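You operate a simulated robot arm through the tools that you are given. There is no shell and no other tool. Be economical: measure what you need, move in short steps, check, and stop when the job is done.

You run a simulated robot arm. Do the job below in one go: nothing can be reset, and whatever is moved stays where it is left.

## Task
Clamp the height arm at HIGH and lay the white flat bar on its rest.
Fine: loosen the clamp knob to move the arm; tighten it again.
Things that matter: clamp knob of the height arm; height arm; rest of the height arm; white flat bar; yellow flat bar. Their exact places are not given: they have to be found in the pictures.

It is judged by the outcome, as a careful person would: the job done as asked, and still so three seconds after it is handed in. It fails if anything else is knocked over, pushed out of place, dropped, spilled or broken.

## Robot
A 7-joint arm with a two-finger parallel gripper on a trunk, on a base that drives. Base frame: it is fixed to the floor where the robot stands at the start and does not move with it; the origin is under the middle of the robot, x ahead of it, y to its left, z up; the surface under the hand at the start is at about z = 900. Units: mm, degrees, N and s.
Its first joint turns from -166.0 to 166.0 degrees. Places, roughly: clamp knob of the height arm [600, 0, 1100]; height arm [600, 0, 1100]; rest of the height arm [400, 100, 1100]. Payload 3.43 kg.
The tool frame sits at the grasp point between the pads (the TCP): z along the fingers, y along the line on which they close. The tips reach 30 mm beyond it. The gripper opens to 94 mm. The fingers are 28 mm wide and 10 mm thick; the gripper's body (50 by 96 mm) begins 55 mm behind the TCP.
Orientation is told as [roll, pitch, yaw] about the base's x, y, z axes, in that order, counted from this pose: with the fingers straight down and closing along the base's y, the tool's x points along the base's -x, its y along +y and its z along -z.

## Interface
- The arm moves only by the tool play_rows. Its argument "commands" is a list that holds one entry, the list of rows, each a list of 7 numbers: the gripper command, from -1 (shut) to 1 (fully open), values between in proportion, then the shift along the tool's x, y, z in units of 250 mm (1.0 is 250 mm), then the turn, a rotation vector about the tool's x, y, z in units of 45 degrees (1.0 is 45 degrees). In form: [[[gripper, tx, ty, tz, wx, wy, wz], ...]]. A call has 1 to 12 rows; each row is the pose to reach, as a shift and turn from the pose commanded when the call began, along the tool's axes at that moment. A call with a number of a shift or a turn outside -1 to 1 is refused whole. Rows are played at 5 a second. More than 50 mm and 8.6 degrees between two rows, or a gripper value outside its range, and nothing of the call is played. Where a pose cannot be reached the arm comes as near as it can. A force on the tool above 90 N (or 10 N above the force at the start of the call, whichever is more), or a blocked arm, ends the call early, and 0.2 s more pass. Each finger travels about 45 mm/s and halts on what it meets, pressing with about 22 N; the grip force reading is that of the motor and also rises with nothing between the fingers. The clock runs only during rows and for 0.2 s after the last one: add rows that repeat a pose to give the fingers time. The reply holds the time, the measured pose of the TCP, the force on the tool along the base axes, the opening and the grip force, in the units named above and with some noise, with the torque about the TCP (base axes, N m) and any sound that the robot's microphone picked up.
- Cameras (640 x 400 px; columns grow to the right, rows downward): "scene" is now at [13.5, 168.6, 1405.3]; the picture's right is [-0.58, -0.82, 0.00], its down [-0.34, 0.24, -0.91] and it looks along [0.74, -0.53, -0.42] (base axes); focal length 214 px, centre (320, 200). "wrist" rides on the gripper at [76, 14, -103] in the tool frame; the picture's right is [-0.18, 0.98, 0.00], its down [-0.75, -0.14, -0.64] and it looks along [-0.63, -0.12, 0.77] (tool axes); focal length 243 px, centre (320, 200).
- capture(camera): a new picture of that camera. No time passes.
- steer(legs): drives the robot by 1 to 6 legs, each [ahead, turn to the left] in mm and degrees, along the robot's own axes; the way and the turn of a leg run together, so that a leg with both is an arc; at most 1500 mm and 180 degrees a leg. The arm and the cameras ride along, it lands a little off, and it stops where it bumps. It gives what a move gives.
- head_to(pan, tilt): turns the head with the scene camera to pan (to the left, within 120 degrees either way) and tilt (down, from -29 to 69), counted from straight ahead of the robot. It gives what a move gives.
- locate(camera, pixels): for up to 12 pixels [column, row] of the newest picture of that camera ("zoom" is the newest enlarged one), the place [x, y, z] in the base frame of the surface seen there, good to about 2 mm. No time passes.
- zoom(camera, box): a new picture of the part [left, top, right, bottom] of that camera's present view, enlarged. No time passes.
- sign_off(): hands the job in; it is judged then, once.

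Keep the steps short. Do not move on a guess: measure, check each grasp and each placing, and mend mistakes. In all there are 80 turns and 68 pictures (those below and enlarged ones count). Leave the gripper open and the arm clear of the work at the hand-in unless told otherwise, and finish with a single line.

The tools are called after ">>>" as name(argument=value, ...) on one line, values as JSON. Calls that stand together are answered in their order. play_rows: Moves the arm, as the interface text tells. Its arguments: {"type":"object","properties":{"commands":{"type":"array","items":{"type":"array","items":{"type":"array","items":{"type":"number"}}}}},"required":["commands"]} The other tools are called the same way: steer (legs) drives the base; head_to (pan, tilt) turns the head that bears the scene camera; capture (camera) takes a picture; locate (camera, pixels) gives the place of the surface under pixels of a picture; zoom (camera, box) takes an enlarged picture of a part of a camera's view; sign_off () hands the job in.

At the start:

```text
time: 0.0
tcp_pos: [583.6, 77.4, 1469.3]
tool_rot: [0.0, 0.0, -0.1]
contact_force: [0.5, -0.4, 0.6]
moment: [0.03, 0.01, 0.02]
grip_width: 94.0
finger_force: 0.1
robot x, y, heading: [-3.2, -10.5, 0.2]
head pan, tilt: [-35.4, 24.6]
```

scene: 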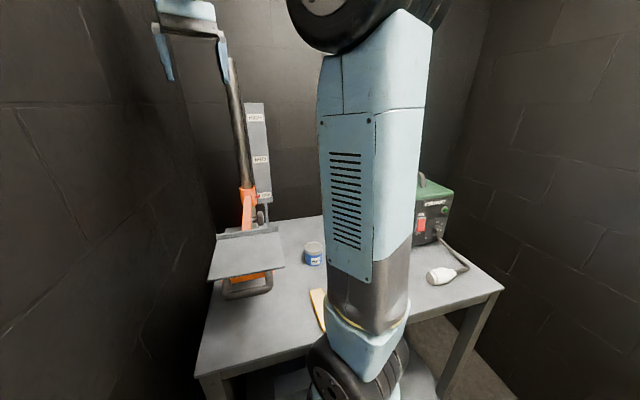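
wrist: 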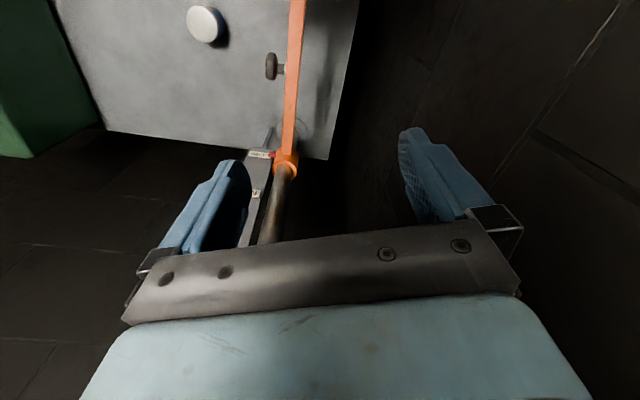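

I see a post with a scale, an orange carriage and a grey plate on the left. I'll zoom in on it and locate the main points.

>>> zoom(camera="scene", box=[190, 90, 340, 310])

>>> locate(camera="scene", pixels=[[255, 117], [260, 160], [264, 195], [246, 195], [247, 220], [215, 275], [283, 264], [220, 240], [277, 232], [313, 250], [318, 300], [235, 100]])

>>> head_to(pan=-10, tilt=35)

>>> capture(camera="scene")

```text
1.82 times, centred on (265, 200) of scene
```

zoom: 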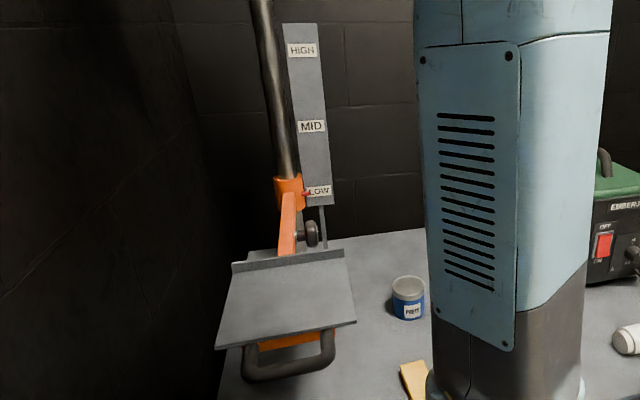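

```text
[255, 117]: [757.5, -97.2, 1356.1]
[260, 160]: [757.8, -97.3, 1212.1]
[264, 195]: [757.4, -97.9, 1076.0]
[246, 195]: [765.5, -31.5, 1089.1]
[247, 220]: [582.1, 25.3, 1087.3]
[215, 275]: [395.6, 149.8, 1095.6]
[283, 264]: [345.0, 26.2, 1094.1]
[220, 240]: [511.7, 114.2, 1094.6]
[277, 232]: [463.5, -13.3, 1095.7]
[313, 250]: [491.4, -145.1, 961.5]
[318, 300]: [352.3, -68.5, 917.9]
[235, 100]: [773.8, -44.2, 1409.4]
```

```text
time: 0.9
tcp_pos: [582.4, 78.3, 1469.9]
tool_rot: [0.1, 0.0, -0.1]
contact_force: [-0.4, 0.5, 0.1]
moment: [-0.02, 0.02, -0.03]
grip_width: 94.2
finger_force: 0.0
robot x, y, heading: [-3.6, -7.7, -0.3]
head pan, tilt: [-10.0, 35.0]
```

```text
64 pictures are left
```

scene: 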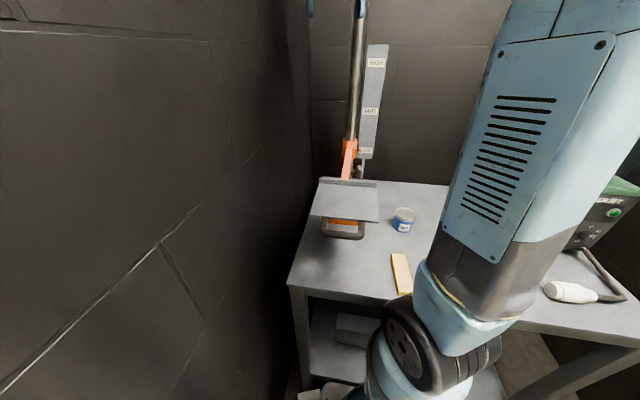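

The yellow bar is at (400,273); I don't see the white bar yet. I'll look at more places.

>>> zoom(camera="scene", box=[290, 120, 430, 300])

>>> head_to(pan=-10, tilt=65)

>>> capture(camera="scene")

>>> head_to(pan=-80, tilt=40)

>>> capture(camera="scene")

```text
2.22 times, centred on (360, 210) of scene
```

zoom: 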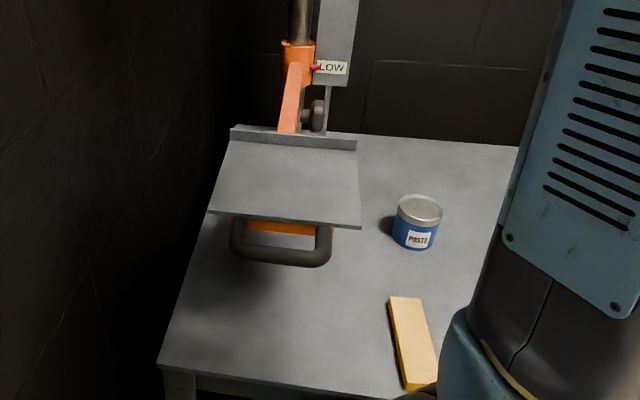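

```text
time: 1.9
tcp_pos: [583.4, 78.1, 1469.7]
tool_rot: [-0.1, 0.0, -0.1]
contact_force: [-0.9, 0.2, -0.5]
moment: [-0.01, -0.01, 0.03]
grip_width: 94.0
finger_force: 0.2
robot x, y, heading: [-4.5, -9.2, -0.0]
head pan, tilt: [-10.0, 65.0]
```

```text
62 pictures are left
```

scene: 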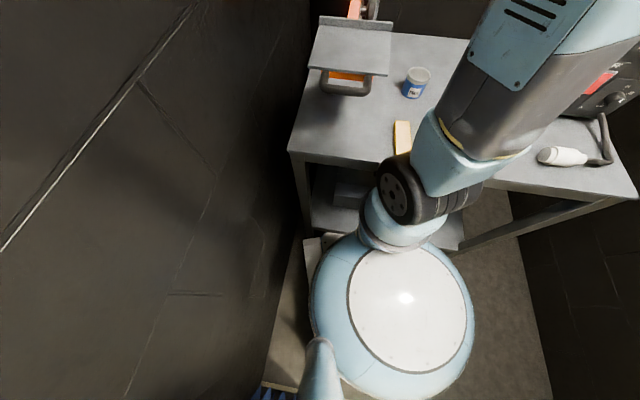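

```text
time: 3.3
tcp_pos: [583.6, 78.9, 1470.2]
tool_rot: [0.0, 0.0, -0.2]
contact_force: [0.5, -0.1, 0.6]
moment: [0.04, 0.01, -0.03]
grip_width: 94.2
finger_force: 0.1
robot x, y, heading: [1.6, -7.6, 0.0]
head pan, tilt: [-80.0, 40.0]
```

```text
61 pictures are left
```

scene: 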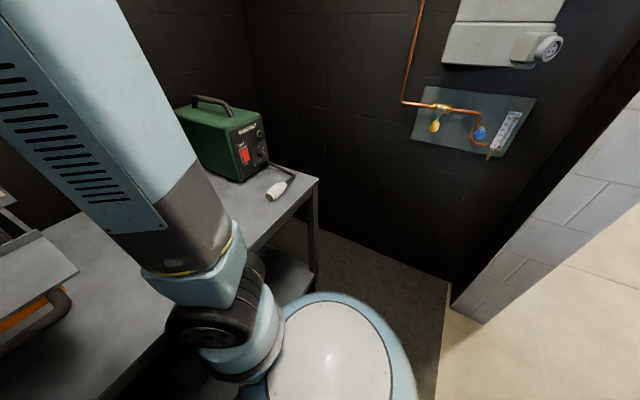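

The white bar may be hidden behind the arm. I'll shift the hand 250 mm to the right and look again.

>>> play_rows(commands=[[[1, 0, -0.18, 0, 0, 0, 0], [1, 0, -0.36, 0, 0, 0, 0], [1, 0, -0.54, 0, 0, 0, 0], [1, 0, -0.72, 0, 0, 0, 0], [1, 0, -0.9, 0, 0, 0, 0], [1, 0, -1, 0, 0, 0, 0]]])

>>> head_to(pan=-25, tilt=45)

>>> capture(camera="scene")

>>> capture(camera="wrist")

```text
time: 4.7
tcp_pos: [582.1, -172.6, 1471.6]
tool_rot: [0.0, 0.0, -0.1]
contact_force: [-0.2, 0.1, -0.2]
moment: [-0.03, 0.0, 0.0]
grip_width: 94.0
finger_force: 0.0
robot x, y, heading: [-3.4, -13.4, -0.0]
head pan, tilt: [-80.0, 40.0]
```

```text
time: 5.9
tcp_pos: [582.4, -171.2, 1471.1]
tool_rot: [0.0, -0.1, -0.1]
contact_force: [1.0, -0.1, 0.4]
moment: [0.02, 0.02, 0.0]
grip_width: 94.1
finger_force: 0.0
robot x, y, heading: [-3.6, -7.3, 0.1]
head pan, tilt: [-25.0, 45.0]
```

```text
60 pictures are left
```

scene: 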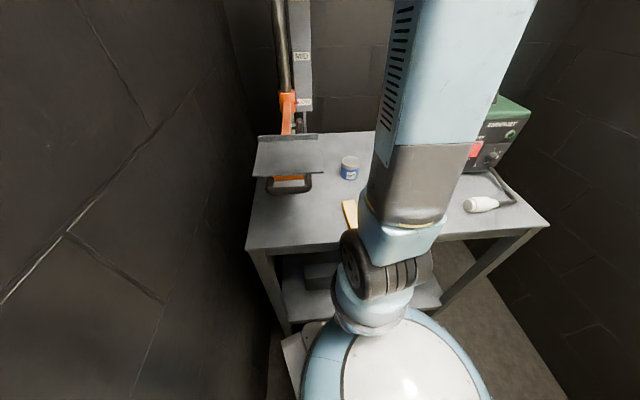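

```text
59 pictures are left
```

wrist: 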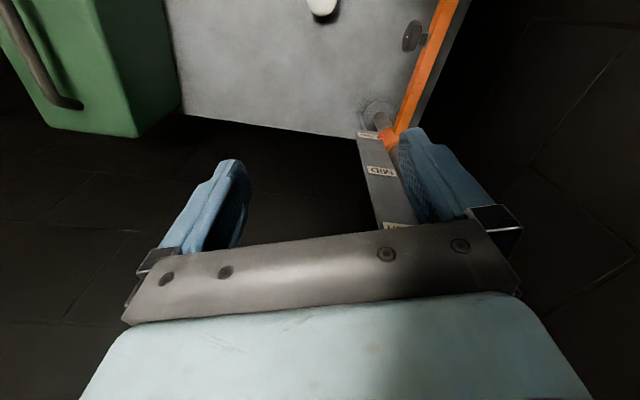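

I'll zoom on the shelf, the whitish object at (295,350), and the strip between arm and torch.

>>> zoom(camera="scene", box=[240, 190, 480, 400])

>>> locate(camera="scene", pixels=[[295, 350], [320, 270], [315, 285], [340, 217], [352, 205], [481, 204], [465, 235], [256, 240], [540, 225], [325, 135], [465, 135], [285, 370]])

>>> head_to(pan=60, tilt=40)

>>> capture(camera="scene")

```text
1.90 times, centred on (360, 295) of scene
```

zoom: 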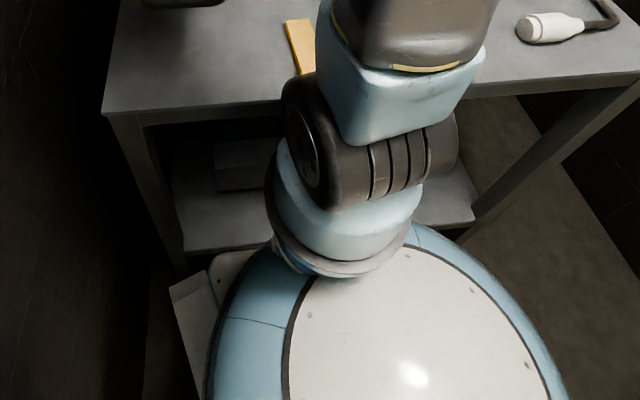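

```text
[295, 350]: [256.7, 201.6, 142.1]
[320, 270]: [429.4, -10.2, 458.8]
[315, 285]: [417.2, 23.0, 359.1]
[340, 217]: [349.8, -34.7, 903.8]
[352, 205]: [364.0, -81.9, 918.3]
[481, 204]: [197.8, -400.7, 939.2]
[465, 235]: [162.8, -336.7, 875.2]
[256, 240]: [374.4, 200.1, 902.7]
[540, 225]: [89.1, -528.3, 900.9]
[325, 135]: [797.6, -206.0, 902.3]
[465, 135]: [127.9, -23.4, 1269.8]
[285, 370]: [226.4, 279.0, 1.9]
```

```text
time: 7.5
tcp_pos: [583.7, -172.5, 1470.6]
tool_rot: [0.0, 0.1, -0.1]
contact_force: [0.7, 0.4, 0.0]
moment: [0.0, 0.01, -0.04]
grip_width: 94.1
finger_force: 0.0
robot x, y, heading: [1.0, -10.7, -0.1]
head pan, tilt: [60.0, 40.0]
```

```text
57 pictures are left
```

scene: 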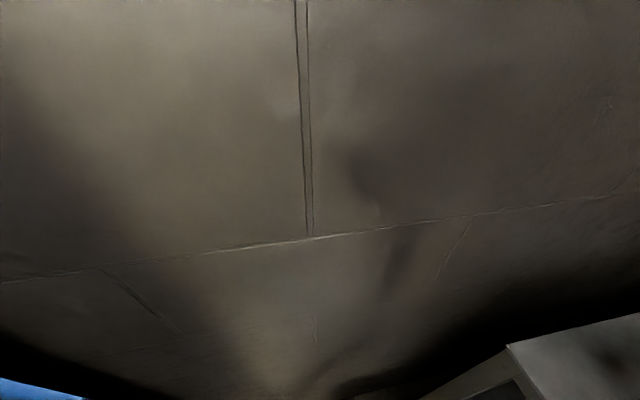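

The table is turned about 21° and sits close to the robot. Before backing up I'll look behind.

>>> head_to(pan=-120, tilt=35)

>>> capture(camera="scene")

>>> locate(camera="scene", pixels=[[320, 200], [100, 250], [540, 200], [320, 80], [560, 350], [20, 200], [320, 300]])

>>> head_to(pan=120, tilt=35)

>>> capture(camera="scene")

>>> locate(camera="scene", pixels=[[320, 200], [100, 250], [540, 200], [320, 80], [100, 350], [20, 200], [320, 300]])

```text
time: 10.2
tcp_pos: [583.3, -172.0, 1470.2]
tool_rot: [-0.1, 0.1, -0.1]
contact_force: [0.0, 0.4, -0.6]
moment: [0.0, -0.07, 0.05]
grip_width: 93.8
finger_force: 0.0
robot x, y, heading: [-6.1, -9.7, 0.2]
head pan, tilt: [-120.0, 35.0]
```

```text
56 pictures are left
```

scene: 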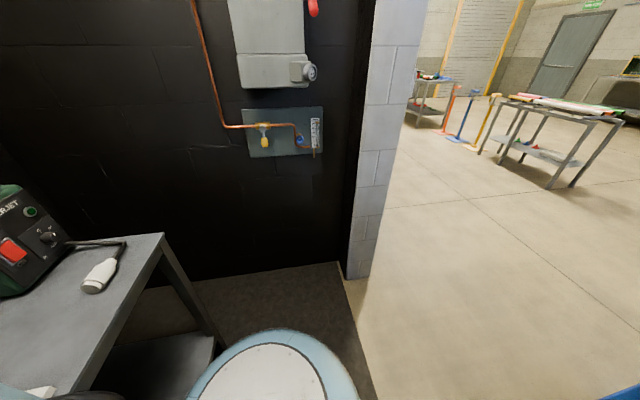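

```text
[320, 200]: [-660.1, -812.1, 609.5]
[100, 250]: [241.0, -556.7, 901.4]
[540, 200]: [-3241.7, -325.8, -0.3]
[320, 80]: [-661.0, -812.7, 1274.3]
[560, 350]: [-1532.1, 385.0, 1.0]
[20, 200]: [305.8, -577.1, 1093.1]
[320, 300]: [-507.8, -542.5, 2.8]
```

```text
time: 13.6
tcp_pos: [583.2, -172.4, 1471.3]
tool_rot: [-0.1, 0.1, -0.1]
contact_force: [-0.7, 0.0, 0.2]
moment: [0.01, 0.02, 0.01]
grip_width: 93.7
finger_force: 0.1
robot x, y, heading: [-5.4, -11.4, -0.2]
head pan, tilt: [120.0, 35.0]
```

```text
55 pictures are left
```

scene: 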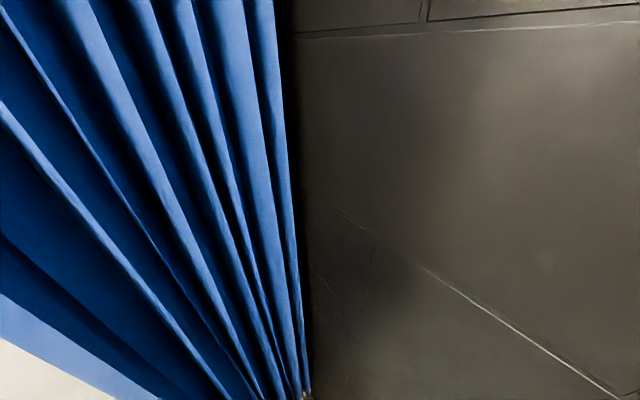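

```text
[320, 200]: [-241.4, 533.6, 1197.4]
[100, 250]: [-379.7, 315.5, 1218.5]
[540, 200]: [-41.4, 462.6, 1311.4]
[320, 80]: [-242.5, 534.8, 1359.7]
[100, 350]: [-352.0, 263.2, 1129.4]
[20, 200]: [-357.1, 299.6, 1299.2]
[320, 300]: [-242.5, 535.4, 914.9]
```

At the bottom left of the earlier picture, around (40,392), there's something white at the table's front edge. I'll look that way.

>>> head_to(pan=-100, tilt=60)

>>> capture(camera="scene")

>>> locate(camera="scene", pixels=[[40, 250], [60, 260], [80, 270], [100, 280], [30, 290], [60, 310]])

>>> head_to(pan=-35, tilt=25)

>>> zoom(camera="scene", box=[210, 150, 310, 250])

```text
time: 16.7
tcp_pos: [582.5, -170.3, 1471.7]
tool_rot: [0.0, 0.0, -0.1]
contact_force: [0.2, -0.9, -0.5]
moment: [0.0, -0.01, -0.03]
grip_width: 93.9
finger_force: 0.1
robot x, y, heading: [-3.5, -10.8, -0.0]
head pan, tilt: [-100.0, 60.0]
```

```text
54 pictures are left
```

scene: 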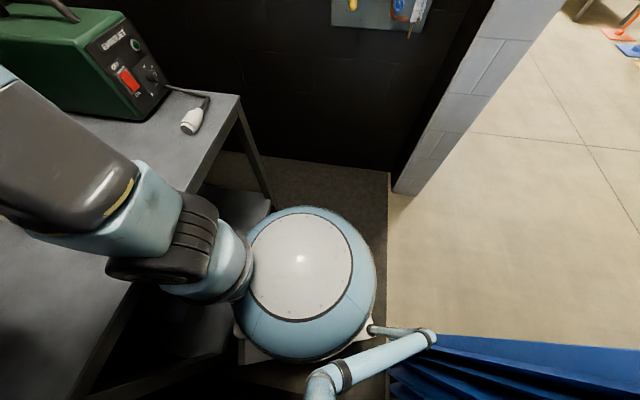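

```text
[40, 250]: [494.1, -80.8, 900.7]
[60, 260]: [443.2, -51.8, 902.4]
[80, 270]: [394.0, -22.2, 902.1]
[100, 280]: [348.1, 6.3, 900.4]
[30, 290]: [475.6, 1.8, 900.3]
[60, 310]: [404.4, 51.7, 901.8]
```

```text
time: 18.1
tcp_pos: [583.2, -171.8, 1471.5]
tool_rot: [-0.1, 0.0, -0.1]
contact_force: [0.4, 1.1, -0.6]
moment: [-0.05, 0.0, 0.01]
grip_width: 93.9
finger_force: 0.0
robot x, y, heading: [1.0, -10.6, 0.1]
head pan, tilt: [-35.0, 25.0]
```

```text
4.00 times, centred on (260, 200) of scene
```

zoom: 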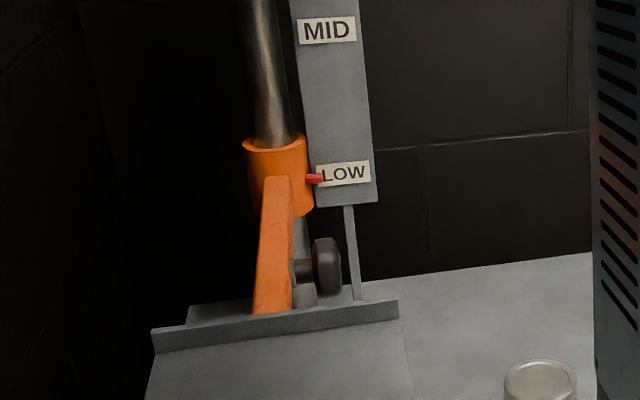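

The bar must be behind the arm, near (370,-190). First I'll measure the knob (zoom pixel (326,265)) and its surroundings.

>>> locate(camera="zoom", pixels=[[326, 265], [318, 242], [316, 290], [336, 265], [300, 270], [314, 179], [285, 190], [275, 300], [275, 150], [345, 172], [352, 240], [327, 30]])

>>> zoom(camera="wrist", box=[300, 0, 500, 160])

```text
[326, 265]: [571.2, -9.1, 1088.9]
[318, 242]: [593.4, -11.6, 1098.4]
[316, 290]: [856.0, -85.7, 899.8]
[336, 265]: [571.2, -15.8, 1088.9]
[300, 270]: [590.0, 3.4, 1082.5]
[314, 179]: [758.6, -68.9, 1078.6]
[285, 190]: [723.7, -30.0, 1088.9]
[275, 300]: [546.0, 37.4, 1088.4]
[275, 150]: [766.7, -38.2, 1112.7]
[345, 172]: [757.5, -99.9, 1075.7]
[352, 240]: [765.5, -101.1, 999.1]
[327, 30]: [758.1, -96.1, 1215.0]
```

```text
2.50 times, centred on (400, 80) of wrist
```

zoom: 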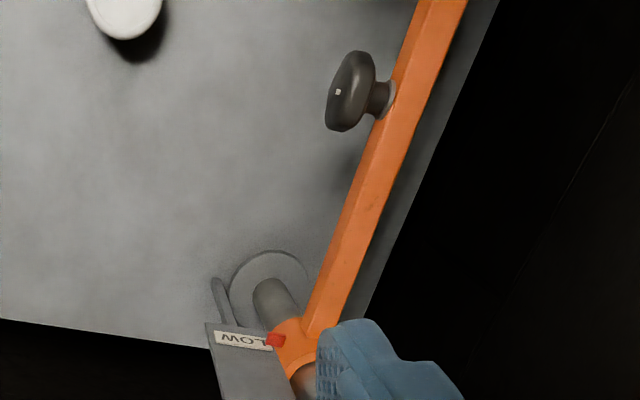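

The knob is near (585,-12,1087) on the right side of the orange arm, and its axis should be along (0.354,0.936). I'll roll the hand so the fingers point sideways towards it, in steps and well above everything.

>>> play_rows(commands=[[[1, 0, -0.05, 0.05, -0.18, 0, 0], [1, 0, -0.1, 0.1, -0.36, 0, 0], [1, 0, -0.15, 0.15, -0.54, 0, 0], [1, 0, -0.2, 0.2, -0.72, 0, 0], [1, 0, -0.2, 0.25, -0.9, 0, 0], [1, 0, -0.2, 0.3, -1, 0, 0], [1, 0, -0.2, 0.3, -1, 0, 0]]])

>>> capture(camera="scene")

>>> capture(camera="wrist")

```text
time: 19.7
tcp_pos: [585.9, -220.6, 1395.0]
tool_rot: [45.0, 0.2, 0.0]
contact_force: [0.5, 2.1, -0.4]
moment: [-0.1, 0.04, 0.04]
grip_width: 94.0
finger_force: 0.1
robot x, y, heading: [0.1, -6.9, -0.0]
head pan, tilt: [-35.0, 25.0]
```

```text
51 pictures are left
```

scene: 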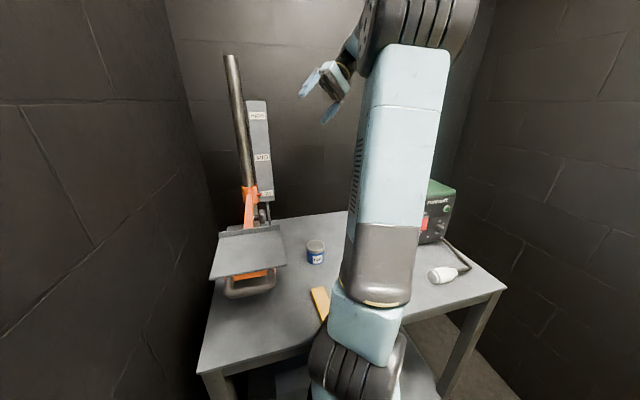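

```text
50 pictures are left
```

wrist: 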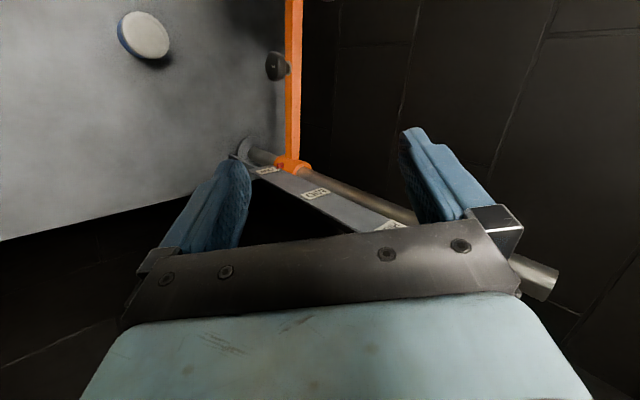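

The roll went well. Another 45° of roll, moving down 100 mm and a bit to the right.

>>> play_rows(commands=[[[1, 0, -0.08, 0.02, -0.18, 0, 0], [1, 0, -0.16, 0.04, -0.36, 0, 0], [1, 0, -0.24, 0.06, -0.54, 0, 0], [1, 0, -0.32, 0.08, -0.72, 0, 0], [1, 0, -0.4, 0.1, -0.9, 0, 0], [1, 0, -0.45, 0.11, -1, 0, 0], [1, 0, -0.45, 0.11, -1, 0, 0]]])

>>> capture(camera="scene")

>>> capture(camera="wrist")

```text
time: 21.3
tcp_pos: [584.5, -281.2, 1296.9]
tool_rot: [90.1, 0.0, -0.1]
contact_force: [-0.2, 0.7, 0.1]
moment: [-0.01, 0.0, 0.02]
grip_width: 94.1
finger_force: 0.1
robot x, y, heading: [-6.0, -10.8, -0.0]
head pan, tilt: [-35.0, 25.0]
```

```text
49 pictures are left
```

scene: 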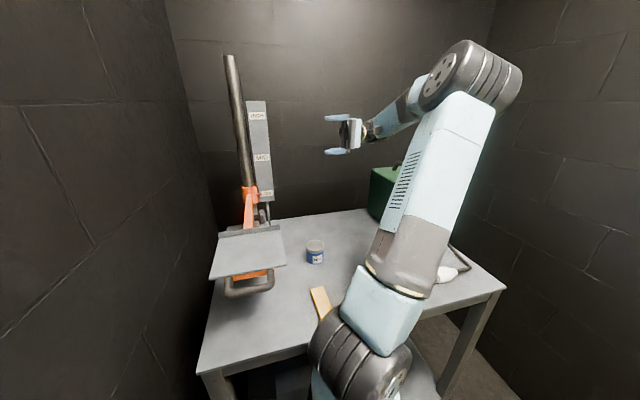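

```text
48 pictures are left
```

wrist: 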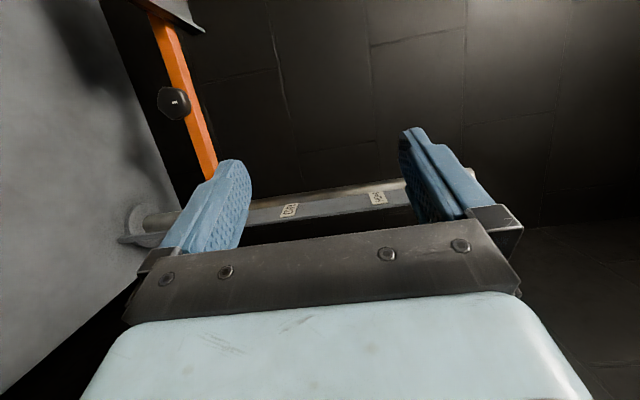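

The fingers now point sideways. The knob shows in the wrist picture at (174,103). I'll zoom and measure it.

>>> zoom(camera="wrist", box=[110, 50, 240, 150])

>>> locate(camera="wrist", pixels=[[174, 103], [174, 90], [174, 116], [163, 103], [186, 103], [182, 60], [200, 140], [175, 102]])

```text
4.00 times, centred on (175, 100) of wrist
```

zoom: 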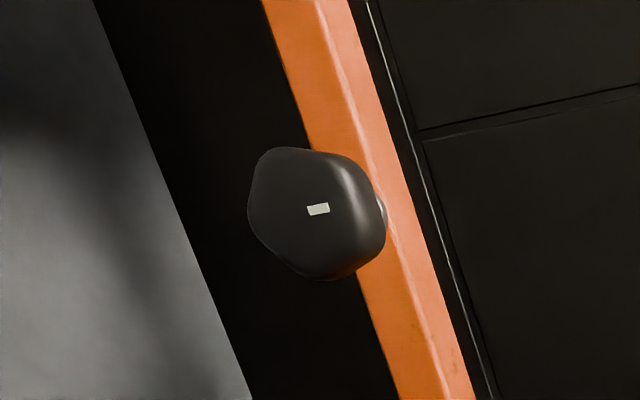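

```text
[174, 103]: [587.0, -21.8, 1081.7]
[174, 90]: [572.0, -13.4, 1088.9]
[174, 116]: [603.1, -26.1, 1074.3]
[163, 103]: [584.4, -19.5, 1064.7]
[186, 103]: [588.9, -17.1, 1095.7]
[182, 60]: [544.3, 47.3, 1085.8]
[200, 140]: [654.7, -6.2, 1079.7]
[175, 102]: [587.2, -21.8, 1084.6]
```

Knob face centre is about (586.5,-21.5,1081), radius about 18. I'll yaw -20.7° and move to a stand-off 70 mm short of the grasp.

>>> play_rows(commands=[[[1, 0.012, -0.14, 0.05, 0, -0.1, 0], [1, 0.024, -0.28, 0.12, 0, -0.2, 0], [1, 0.036, -0.42, 0.22, 0, -0.3, 0], [1, 0.05, -0.56, 0.33, 0, -0.4, 0], [1, 0.07, -0.7, 0.45, 0, -0.46, 0], [1, 0.09, -0.82, 0.59, 0, -0.46, 0], [1, 0.094, -0.864, 0.7, 0, -0.46, 0], [1, 0.094, -0.864, 0.76, 0, -0.46, 0], [1, 0.094, -0.864, 0.76, 0, -0.46, 0]]])

>>> capture(camera="wrist")

>>> capture(camera="scene")

```text
time: 23.3
tcp_pos: [561.3, -91.1, 1080.7]
tool_rot: [90.0, 0.0, -20.8]
contact_force: [0.2, -0.2, 0.0]
moment: [0.0, 0.0, 0.01]
grip_width: 94.0
finger_force: 0.0
robot x, y, heading: [-2.7, -11.6, -0.1]
head pan, tilt: [-35.0, 25.0]
```

```text
46 pictures are left
```

wrist: 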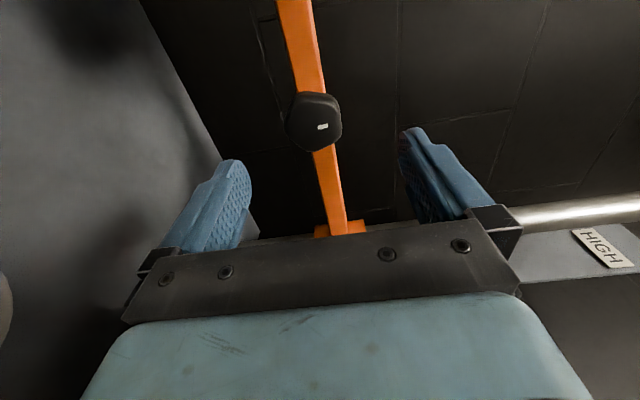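

```text
45 pictures are left
```

scene: 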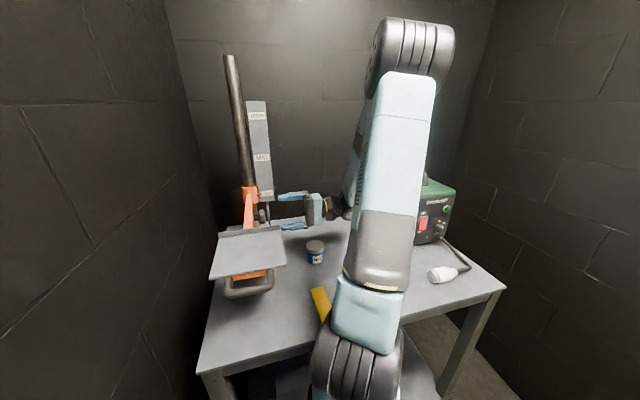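

The stand-off is reached. I'll recheck the knob's centre and edges from here.

>>> zoom(camera="wrist", box=[250, 70, 390, 180])

>>> locate(camera="wrist", pixels=[[323, 127], [298, 127], [338, 127], [317, 104], [316, 146], [330, 180], [305, 60]])

```text
3.64 times, centred on (320, 125) of wrist
```

zoom: 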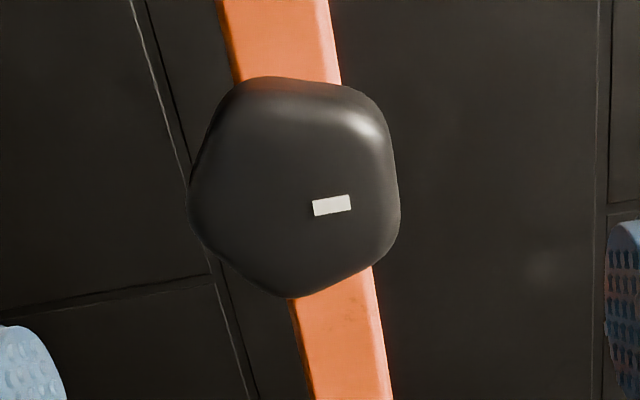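

```text
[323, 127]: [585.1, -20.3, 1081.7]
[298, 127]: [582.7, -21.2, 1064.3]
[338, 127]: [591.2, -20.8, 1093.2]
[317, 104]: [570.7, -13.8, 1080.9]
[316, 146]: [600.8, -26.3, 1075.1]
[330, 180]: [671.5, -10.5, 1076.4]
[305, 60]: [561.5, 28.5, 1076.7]
```

The knob centre is at about z 1077 (mark offset towards up). I'll move in 70 mm and close.

>>> play_rows(commands=[[[1, 0, -0.016, 0.1, 0, 0, 0], [1, 0, -0.016, 0.2, 0, 0, 0], [1, 0, -0.016, 0.28, 0, 0, 0], [1, 0, -0.016, 0.28, 0, 0, 0], [-1, 0, -0.016, 0.28, 0, 0, 0], [-1, 0, -0.016, 0.28, 0, 0, 0], [-1, 0, -0.016, 0.28, 0, 0, 0], [-1, 0, -0.016, 0.28, 0, 0, 0], [-1, 0, -0.016, 0.28, 0, 0, 0]]])

>>> capture(camera="wrist")

```text
time: 25.3
tcp_pos: [585.5, -28.7, 1076.4]
tool_rot: [89.9, 0.1, -20.8]
contact_force: [-9.3, -0.2, -36.1]
moment: [-0.96, 0.27, -0.26]
grip_width: 45.6
finger_force: 45.2
robot x, y, heading: [-4.5, -10.6, -0.2]
head pan, tilt: [-35.0, 25.0]
```

```text
43 pictures are left
```

wrist: 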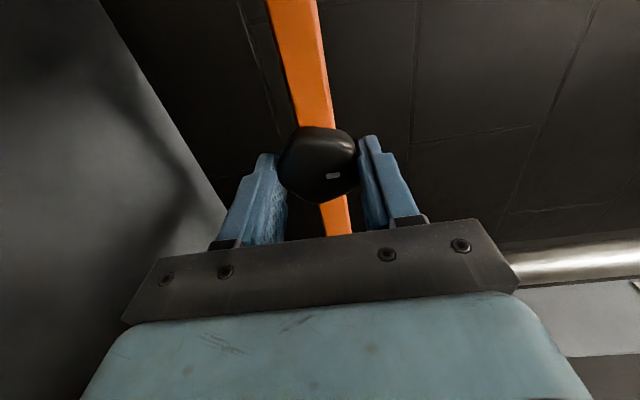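

The width is 45.6 with a -36 N vertical force, so the hand sits too high against the knob. I'll lower it a few mm while staying closed.

>>> play_rows(commands=[[[-1, 0, -0.008, 0, 0, 0, 0], [-1, 0, -0.016, 0, 0, 0, 0], [-1, 0, -0.016, 0, 0, 0, 0]]])

```text
time: 26.1
tcp_pos: [584.0, -28.5, 1075.1]
tool_rot: [90.3, -0.2, -20.8]
contact_force: [-0.9, -13.8, 58.6]
moment: [0.79, -0.37, -1.05]
grip_width: 45.3
finger_force: 45.0
robot x, y, heading: [-5.6, -11.1, 0.1]
head pan, tilt: [-35.0, 25.0]
```

The force changed sign, so the grip is firm on a knob about 45 mm wide. I'll raise the hand 2.4 mm to the neutral point.

>>> play_rows(commands=[[[-1, 0, 0.0098, 0, 0, 0, 0], [-1, 0, 0.0098, 0, 0, 0, 0]]])

```text
time: 26.7
tcp_pos: [583.4, -28.1, 1074.2]
tool_rot: [90.0, 0.0, -20.9]
contact_force: [-0.1, -21.7, 25.2]
moment: [0.45, -0.15, -0.1]
grip_width: 45.3
finger_force: 45.0
robot x, y, heading: [-3.5, -11.2, 0.0]
head pan, tilt: [-35.0, 25.0]
```

Now the turn to loosen: counter-clockwise seen from the knob's face, which is negative about tool z, 32° first.

>>> play_rows(commands=[[[-1, 0, 0, 0, 0, 0, -0.18], [-1, 0, 0, 0, 0, 0, -0.36], [-1, 0, 0, 0, 0, 0, -0.54], [-1, 0, 0, 0, 0, 0, -0.72], [-1, 0, 0, 0, 0, 0, -0.72]]])

>>> capture(camera="wrist")

```text
time: 27.9
tcp_pos: [582.6, -27.2, 1075.4]
tool_rot: [90.1, -32.5, -20.8]
contact_force: [-4.1, -25.3, 29.2]
moment: [1.16, -0.42, 0.53]
grip_width: 45.2
finger_force: 44.8
robot x, y, heading: [-2.8, -7.1, -0.0]
head pan, tilt: [-35.0, 25.0]
```

```text
42 pictures are left
```

wrist: 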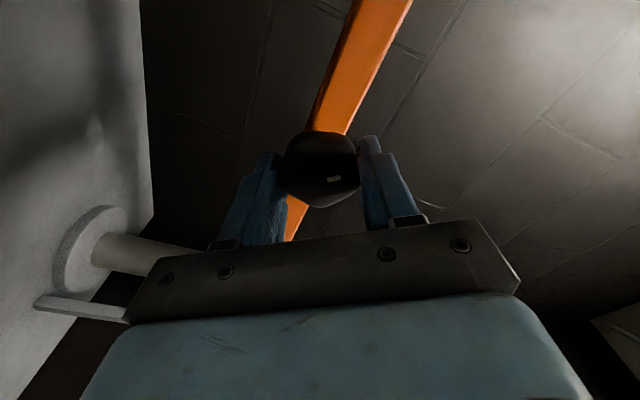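

The mark stays fixed relative to the fingers, so the knob is turning. Another 45°.

>>> play_rows(commands=[[[-1, 0, 0, 0, 0, 0, -0.18], [-1, 0, 0, 0, 0, 0, -0.36], [-1, 0, 0, 0, 0, 0, -0.54], [-1, 0, 0, 0, 0, 0, -0.72], [-1, 0, 0, 0, 0, 0, -0.9], [-1, 0, 0, 0, 0, 0, -1], [-1, 0, 0, 0, 0, 0, -1]]])

>>> capture(camera="wrist")

>>> capture(camera="scene")

```text
time: 29.5
tcp_pos: [582.9, -26.9, 1075.3]
tool_rot: [89.9, -77.5, -20.8]
contact_force: [-7.5, -12.8, 12.8]
moment: [0.83, -0.31, 0.8]
grip_width: 45.6
finger_force: 44.5
robot x, y, heading: [-3.7, -9.3, -0.2]
head pan, tilt: [-35.0, 25.0]
```

```text
41 pictures are left
```

wrist: 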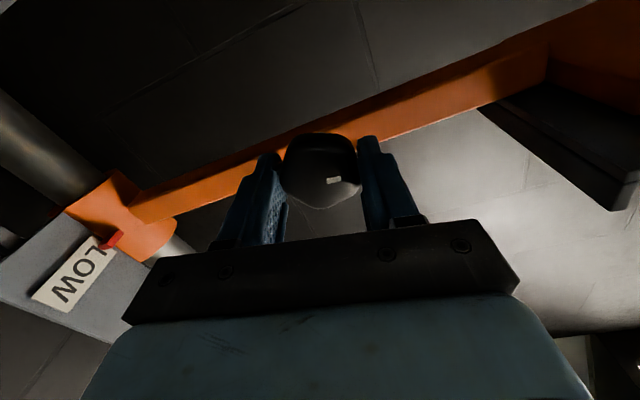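

```text
40 pictures are left
```

scene: 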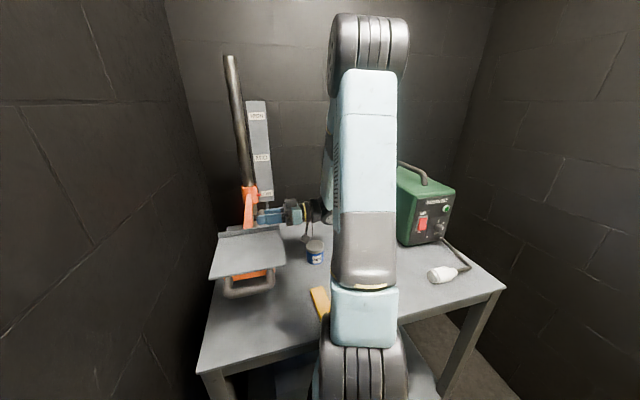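

The knob has turned 77°. I'll test whether the arm is free with a careful 8 mm lift.

>>> play_rows(commands=[[[-1, -0.008, 0.002, 0, 0, 0, 0], [-1, -0.016, 0.0035, 0, 0, 0, 0], [-1, -0.024, 0.005, 0, 0, 0, 0], [-1, -0.031, 0.007, 0, 0, 0, 0]]])

```text
time: 30.5
tcp_pos: [582.1, -25.2, 1083.6]
tool_rot: [89.9, -77.3, -20.8]
contact_force: [-17.0, -14.5, -6.3]
moment: [-0.91, 0.37, 1.2]
grip_width: 45.7
finger_force: 44.9
robot x, y, heading: [-2.8, -10.0, 0.1]
head pan, tilt: [-35.0, 25.0]
```

The hand rose 8 mm with only about 19 N. I'll check if the arm rose with it.

>>> capture(camera="wrist")

>>> zoom(camera="scene", box=[210, 150, 310, 250])

>>> locate(camera="zoom", pixels=[[314, 179], [285, 190], [275, 300], [310, 300]])

```text
39 pictures are left
```

wrist: 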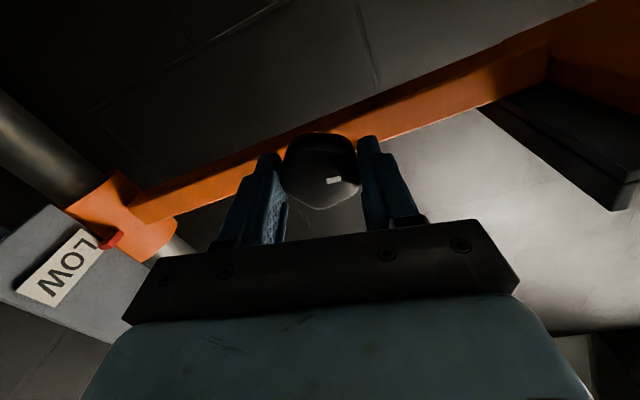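

```text
4.00 times, centred on (260, 200) of scene
```

zoom: 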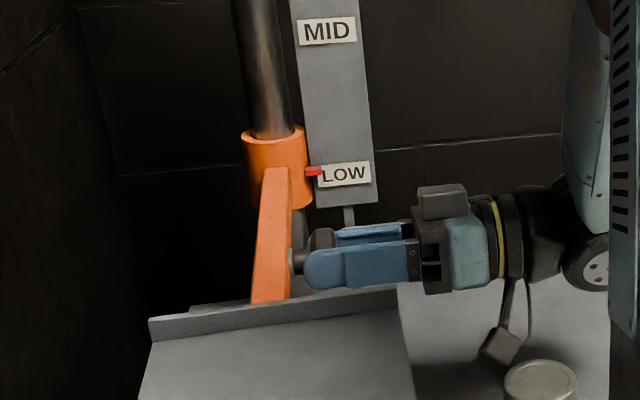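

```text
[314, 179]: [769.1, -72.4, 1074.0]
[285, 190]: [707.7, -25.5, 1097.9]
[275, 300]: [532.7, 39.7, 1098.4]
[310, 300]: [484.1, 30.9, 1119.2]
```

The arm rose with the knob (pointer now above LOW centre). I'll lift 200 mm slowly by the knob.

>>> play_rows(commands=[[[-1, -0.078, 0.0174, 0, 0, 0, 0], [-1, -0.156, 0.035, 0, 0, 0, 0], [-1, -0.234, 0.052, 0, 0, 0, 0], [-1, -0.312, 0.07, 0, 0, 0, 0], [-1, -0.39, 0.087, 0, 0, 0, 0], [-1, -0.468, 0.105, 0, 0, 0, 0], [-1, -0.546, 0.122, 0, 0, 0, 0], [-1, -0.625, 0.14, 0, 0, 0, 0], [-1, -0.703, 0.157, 0, 0, 0, 0], [-1, -0.781, 0.174, 0, 0, 0, 0], [-1, -0.781, 0.174, 0, 0, 0, 0]]])

>>> capture(camera="wrist")

>>> zoom(camera="scene", box=[190, 90, 350, 210])

```text
time: 32.9
tcp_pos: [584.2, -25.4, 1285.2]
tool_rot: [90.2, -77.5, -20.8]
contact_force: [-14.8, -2.2, -0.3]
moment: [0.07, -0.02, 0.91]
grip_width: 45.3
finger_force: 45.1
robot x, y, heading: [-1.3, -9.0, 0.1]
head pan, tilt: [-35.0, 25.0]
```

```text
37 pictures are left
```

wrist: 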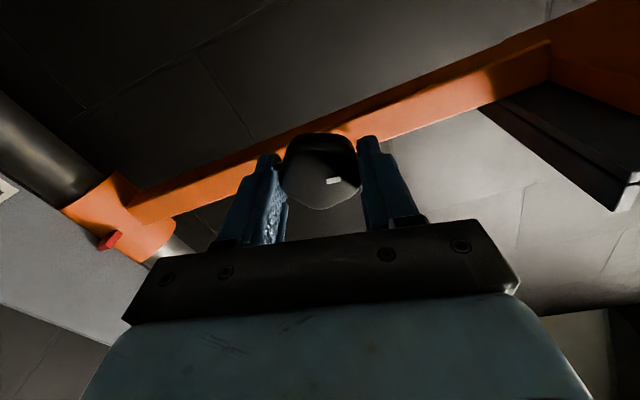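

```text
3.33 times, centred on (270, 150) of scene
```

zoom: 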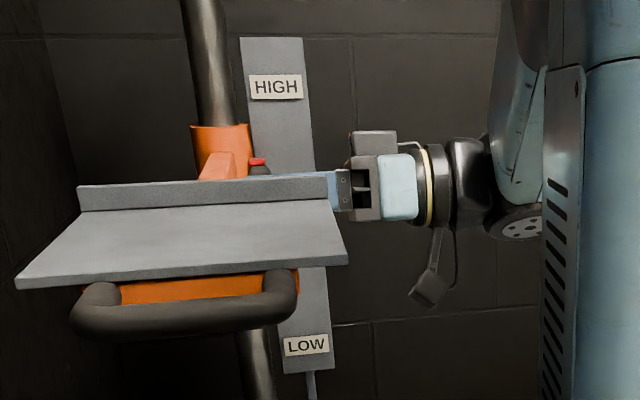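

Lifting works. I'll locate the pointer (zoom (257,162)) and the HIGH label to get the remaining distance.

>>> locate(camera="zoom", pixels=[[257, 160], [255, 163], [276, 87], [276, 76], [276, 98], [306, 345], [306, 336], [306, 354], [262, 162]])

```text
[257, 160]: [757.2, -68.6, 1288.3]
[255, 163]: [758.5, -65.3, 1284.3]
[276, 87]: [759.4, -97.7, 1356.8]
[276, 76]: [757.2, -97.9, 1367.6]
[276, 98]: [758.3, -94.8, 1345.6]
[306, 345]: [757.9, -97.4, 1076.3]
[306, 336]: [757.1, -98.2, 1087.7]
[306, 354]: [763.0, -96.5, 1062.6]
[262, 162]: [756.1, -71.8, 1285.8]
```

The pointer is at z≈1286 and HIGH at 1356.5, so about 70 mm more.

>>> play_rows(commands=[[[-1, -0.07, 0.0156, 0, 0, 0, 0], [-1, -0.14, 0.031, 0, 0, 0, 0], [-1, -0.21, 0.047, 0, 0, 0, 0], [-1, -0.25, 0.056, 0, 0, 0, 0], [-1, -0.2733, 0.061, 0, 0, 0, 0], [-1, -0.2733, 0.061, 0, 0, 0, 0]]])

>>> zoom(camera="scene", box=[210, 80, 310, 150])

>>> capture(camera="wrist")

```text
time: 34.3
tcp_pos: [584.4, -25.2, 1352.5]
tool_rot: [90.3, -77.5, -21.1]
contact_force: [-20.4, -7.7, -1.7]
moment: [0.13, -0.03, 0.41]
grip_width: 45.5
finger_force: 45.3
robot x, y, heading: [-0.9, -6.1, 0.2]
head pan, tilt: [-35.0, 25.0]
```

```text
5.71 times, centred on (260, 115) of scene
```

zoom: 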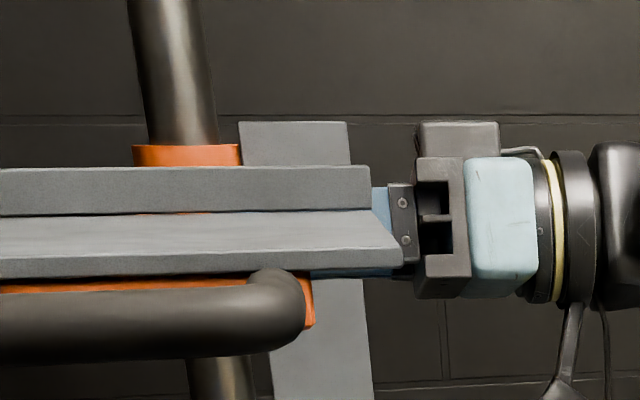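

```text
34 pictures are left
```

wrist: 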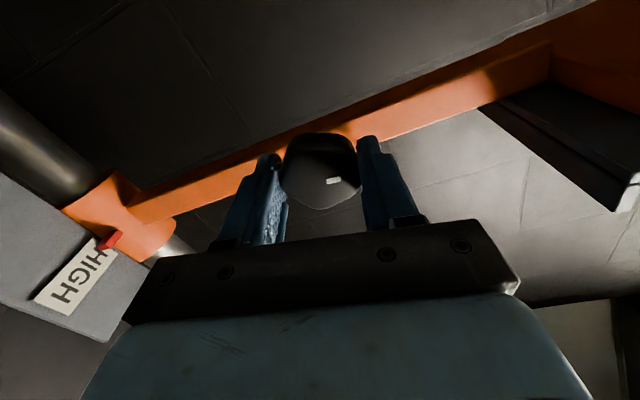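

The pointer is at the HIGH label in the wrist picture. I'll measure its height there.

>>> zoom(camera="wrist", box=[20, 200, 180, 310])

>>> locate(camera="wrist", pixels=[[110, 241], [106, 244], [113, 237], [76, 276], [45, 298], [98, 245], [68, 268], [85, 284], [170, 225]])

```text
3.64 times, centred on (100, 255) of wrist
```

zoom: 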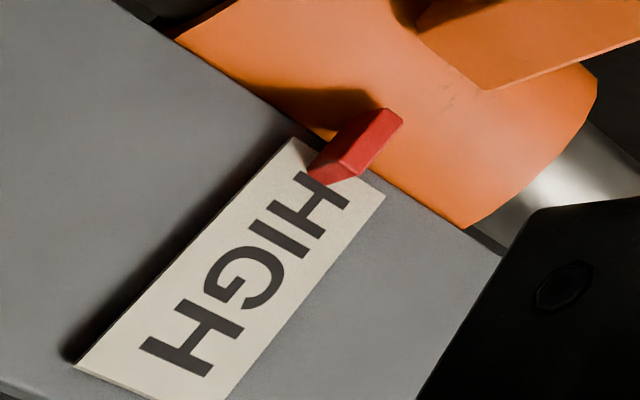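

```text
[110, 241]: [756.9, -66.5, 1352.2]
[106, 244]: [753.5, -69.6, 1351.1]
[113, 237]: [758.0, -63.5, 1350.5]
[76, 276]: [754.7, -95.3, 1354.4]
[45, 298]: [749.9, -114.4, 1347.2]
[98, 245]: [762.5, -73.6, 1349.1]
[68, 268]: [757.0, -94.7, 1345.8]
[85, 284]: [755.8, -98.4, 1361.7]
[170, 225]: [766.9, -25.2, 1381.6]
```

The pointer is about 2–3 mm below the label's middle. I'll raise it 2.5 mm, then tighten by turning back, first 45°.

>>> play_rows(commands=[[[-1, -0.0098, 0.0022, 0, 0, 0, 0], [-1, -0.0098, 0.0022, 0, 0, 0.18], [-1, -0.0098, 0.0022, 0, 0, 0, 0.36], [-1, -0.0098, 0.0022, 0, 0, 0, 0.54], [-1, -0.0098, 0.0022, 0, 0, 0, 0.72], [-1, -0.0098, 0.0022, 0, 0, 0, 0.9], [-1, -0.0098, 0.0022, 0, 0, 0, 1], [-1, -0.0098, 0.0022, 0, 0, 0, 1]]])

```text
refused: a row must be a list of 7 entries
```

I dropped a number in row 2; here it is corrected.

>>> play_rows(commands=[[[-1, -0.0098, 0.0022, 0, 0, 0, 0], [-1, -0.0098, 0.0022, 0, 0, 0, 0.18], [-1, -0.0098, 0.0022, 0, 0, 0, 0.36], [-1, -0.0098, 0.0022, 0, 0, 0, 0.54], [-1, -0.0098, 0.0022, 0, 0, 0, 0.72], [-1, -0.0098, 0.0022, 0, 0, 0, 0.9], [-1, -0.0098, 0.0022, 0, 0, 0, 1], [-1, -0.0098, 0.0022, 0, 0, 0, 1]]])

>>> capture(camera="wrist")

```text
time: 36.1
tcp_pos: [583.7, -24.4, 1355.1]
tool_rot: [90.1, -32.2, -20.8]
contact_force: [-17.0, 2.9, -9.3]
moment: [0.03, 0.0, 0.92]
grip_width: 45.4
finger_force: 44.8
robot x, y, heading: [-5.3, -10.3, -0.3]
head pan, tilt: [-35.0, 25.0]
```

```text
32 pictures are left
```

wrist: 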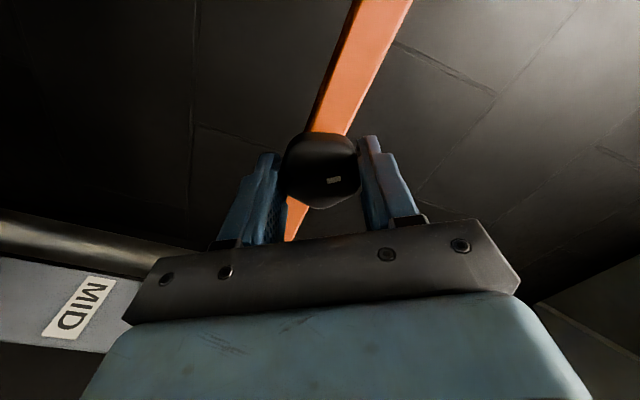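

Another 41°, slightly past the starting angle, to tighten firmly.

>>> play_rows(commands=[[[-1, 0, 0, 0, 0, 0, 0.18], [-1, 0, 0, 0, 0, 0, 0.36], [-1, 0, 0, 0, 0, 0, 0.54], [-1, 0, 0, 0, 0, 0, 0.72], [-1, 0, 0, 0, 0, 0, 0.82], [-1, 0, 0, 0, 0, 0, 0.92], [-1, 0, 0, 0, 0, 0, 0.92]]])

>>> capture(camera="wrist")

```text
time: 37.7
tcp_pos: [585.2, -27.2, 1354.1]
tool_rot: [90.0, 9.0, -20.8]
contact_force: [-12.8, -6.1, -27.8]
moment: [-0.83, -0.34, 0.04]
grip_width: 45.6
finger_force: 45.3
robot x, y, heading: [2.6, -10.8, 0.0]
head pan, tilt: [-35.0, 25.0]
```

```text
31 pictures are left
```

wrist: 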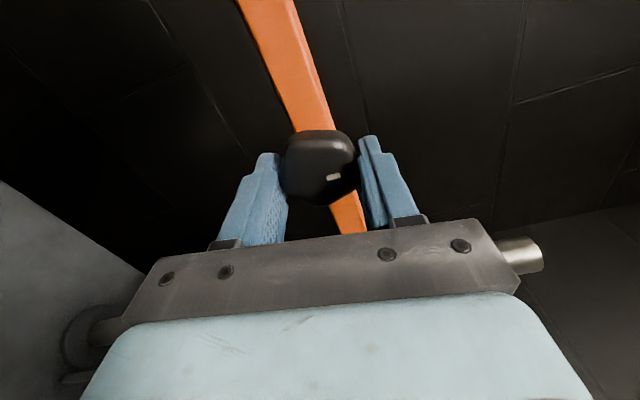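

Torque along the knob axis is now about -0.6 N·m, so it is starting to resist. I'll turn 24° more.

>>> play_rows(commands=[[[-1, 0, 0, 0, 0, 0, 0.18], [-1, 0, 0, 0, 0, 0, 0.36], [-1, 0, 0, 0, 0, 0, 0.54], [-1, 0, 0, 0, 0, 0, 0.54]]])

>>> capture(camera="wrist")

```text
time: 38.7
tcp_pos: [586.2, -27.5, 1353.4]
tool_rot: [89.6, 33.6, -20.8]
contact_force: [-16.8, -13.2, -58.3]
moment: [-1.45, -0.5, 0.44]
grip_width: 45.6
finger_force: 45.0
robot x, y, heading: [-2.5, -10.5, 0.0]
head pan, tilt: [-35.0, 25.0]
```

```text
30 pictures are left
```

wrist: 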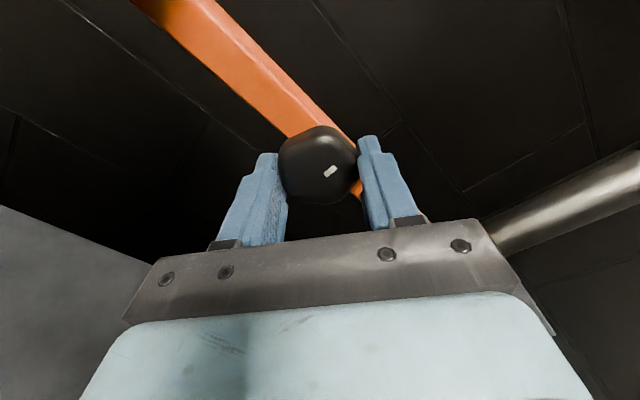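

The mark has now turned relative to the fingers, so the knob hit its tight end and the fingers slipped. It is clamped. I'll open and back straight out.

>>> play_rows(commands=[[[1, 0, 0, 0, 0, 0, 0], [1, 0, 0, 0, 0, 0, 0], [1, 0, 0, 0, 0, 0, 0], [1, 0, 0, 0, 0, 0, 0], [1, 0, 0, -0.15, 0, 0, 0], [1, 0, 0, -0.3, 0, 0, 0], [1, 0, 0, -0.45, 0, 0, 0], [1, 0, 0, -0.6, 0, 0, 0], [1, 0, 0, -0.75, 0, 0, 0], [1, 0, 0, -0.9, 0, 0, 0]]])

>>> capture(camera="wrist")

>>> capture(camera="scene")

```text
time: 41.1
tcp_pos: [374.2, -343.3, 1372.5]
tool_rot: [89.1, 30.8, -45.8]
contact_force: [-0.1, -1.1, 0.4]
moment: [0.03, -0.01, 0.01]
grip_width: 94.2
finger_force: 0.2
out of reach, approached as far as the arm can: row 9
robot x, y, heading: [-3.7, -10.2, -0.1]
head pan, tilt: [-35.0, 25.0]
stopped in row 10: the arm was blocked; the commanded pose is now the measured one
```

```text
29 pictures are left
```

wrist: 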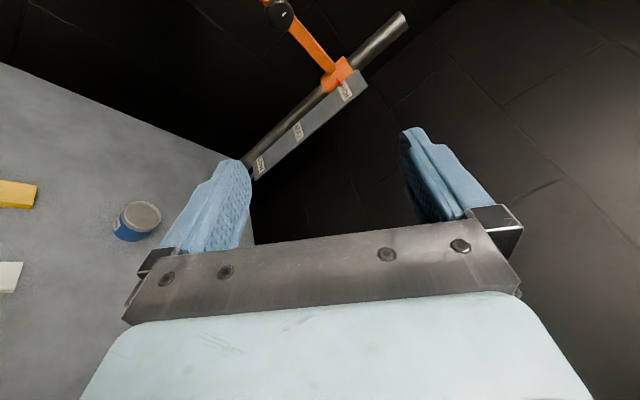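

```text
28 pictures are left
```

scene: 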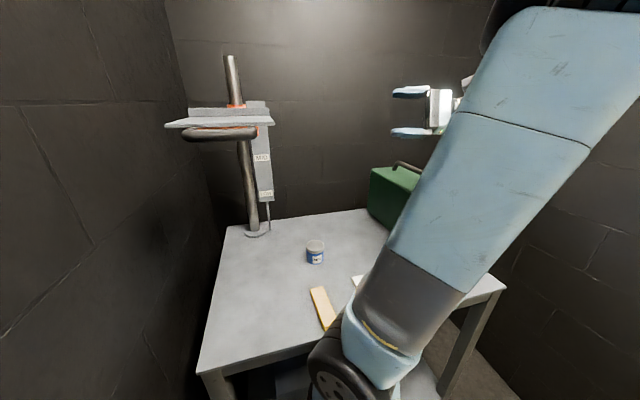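

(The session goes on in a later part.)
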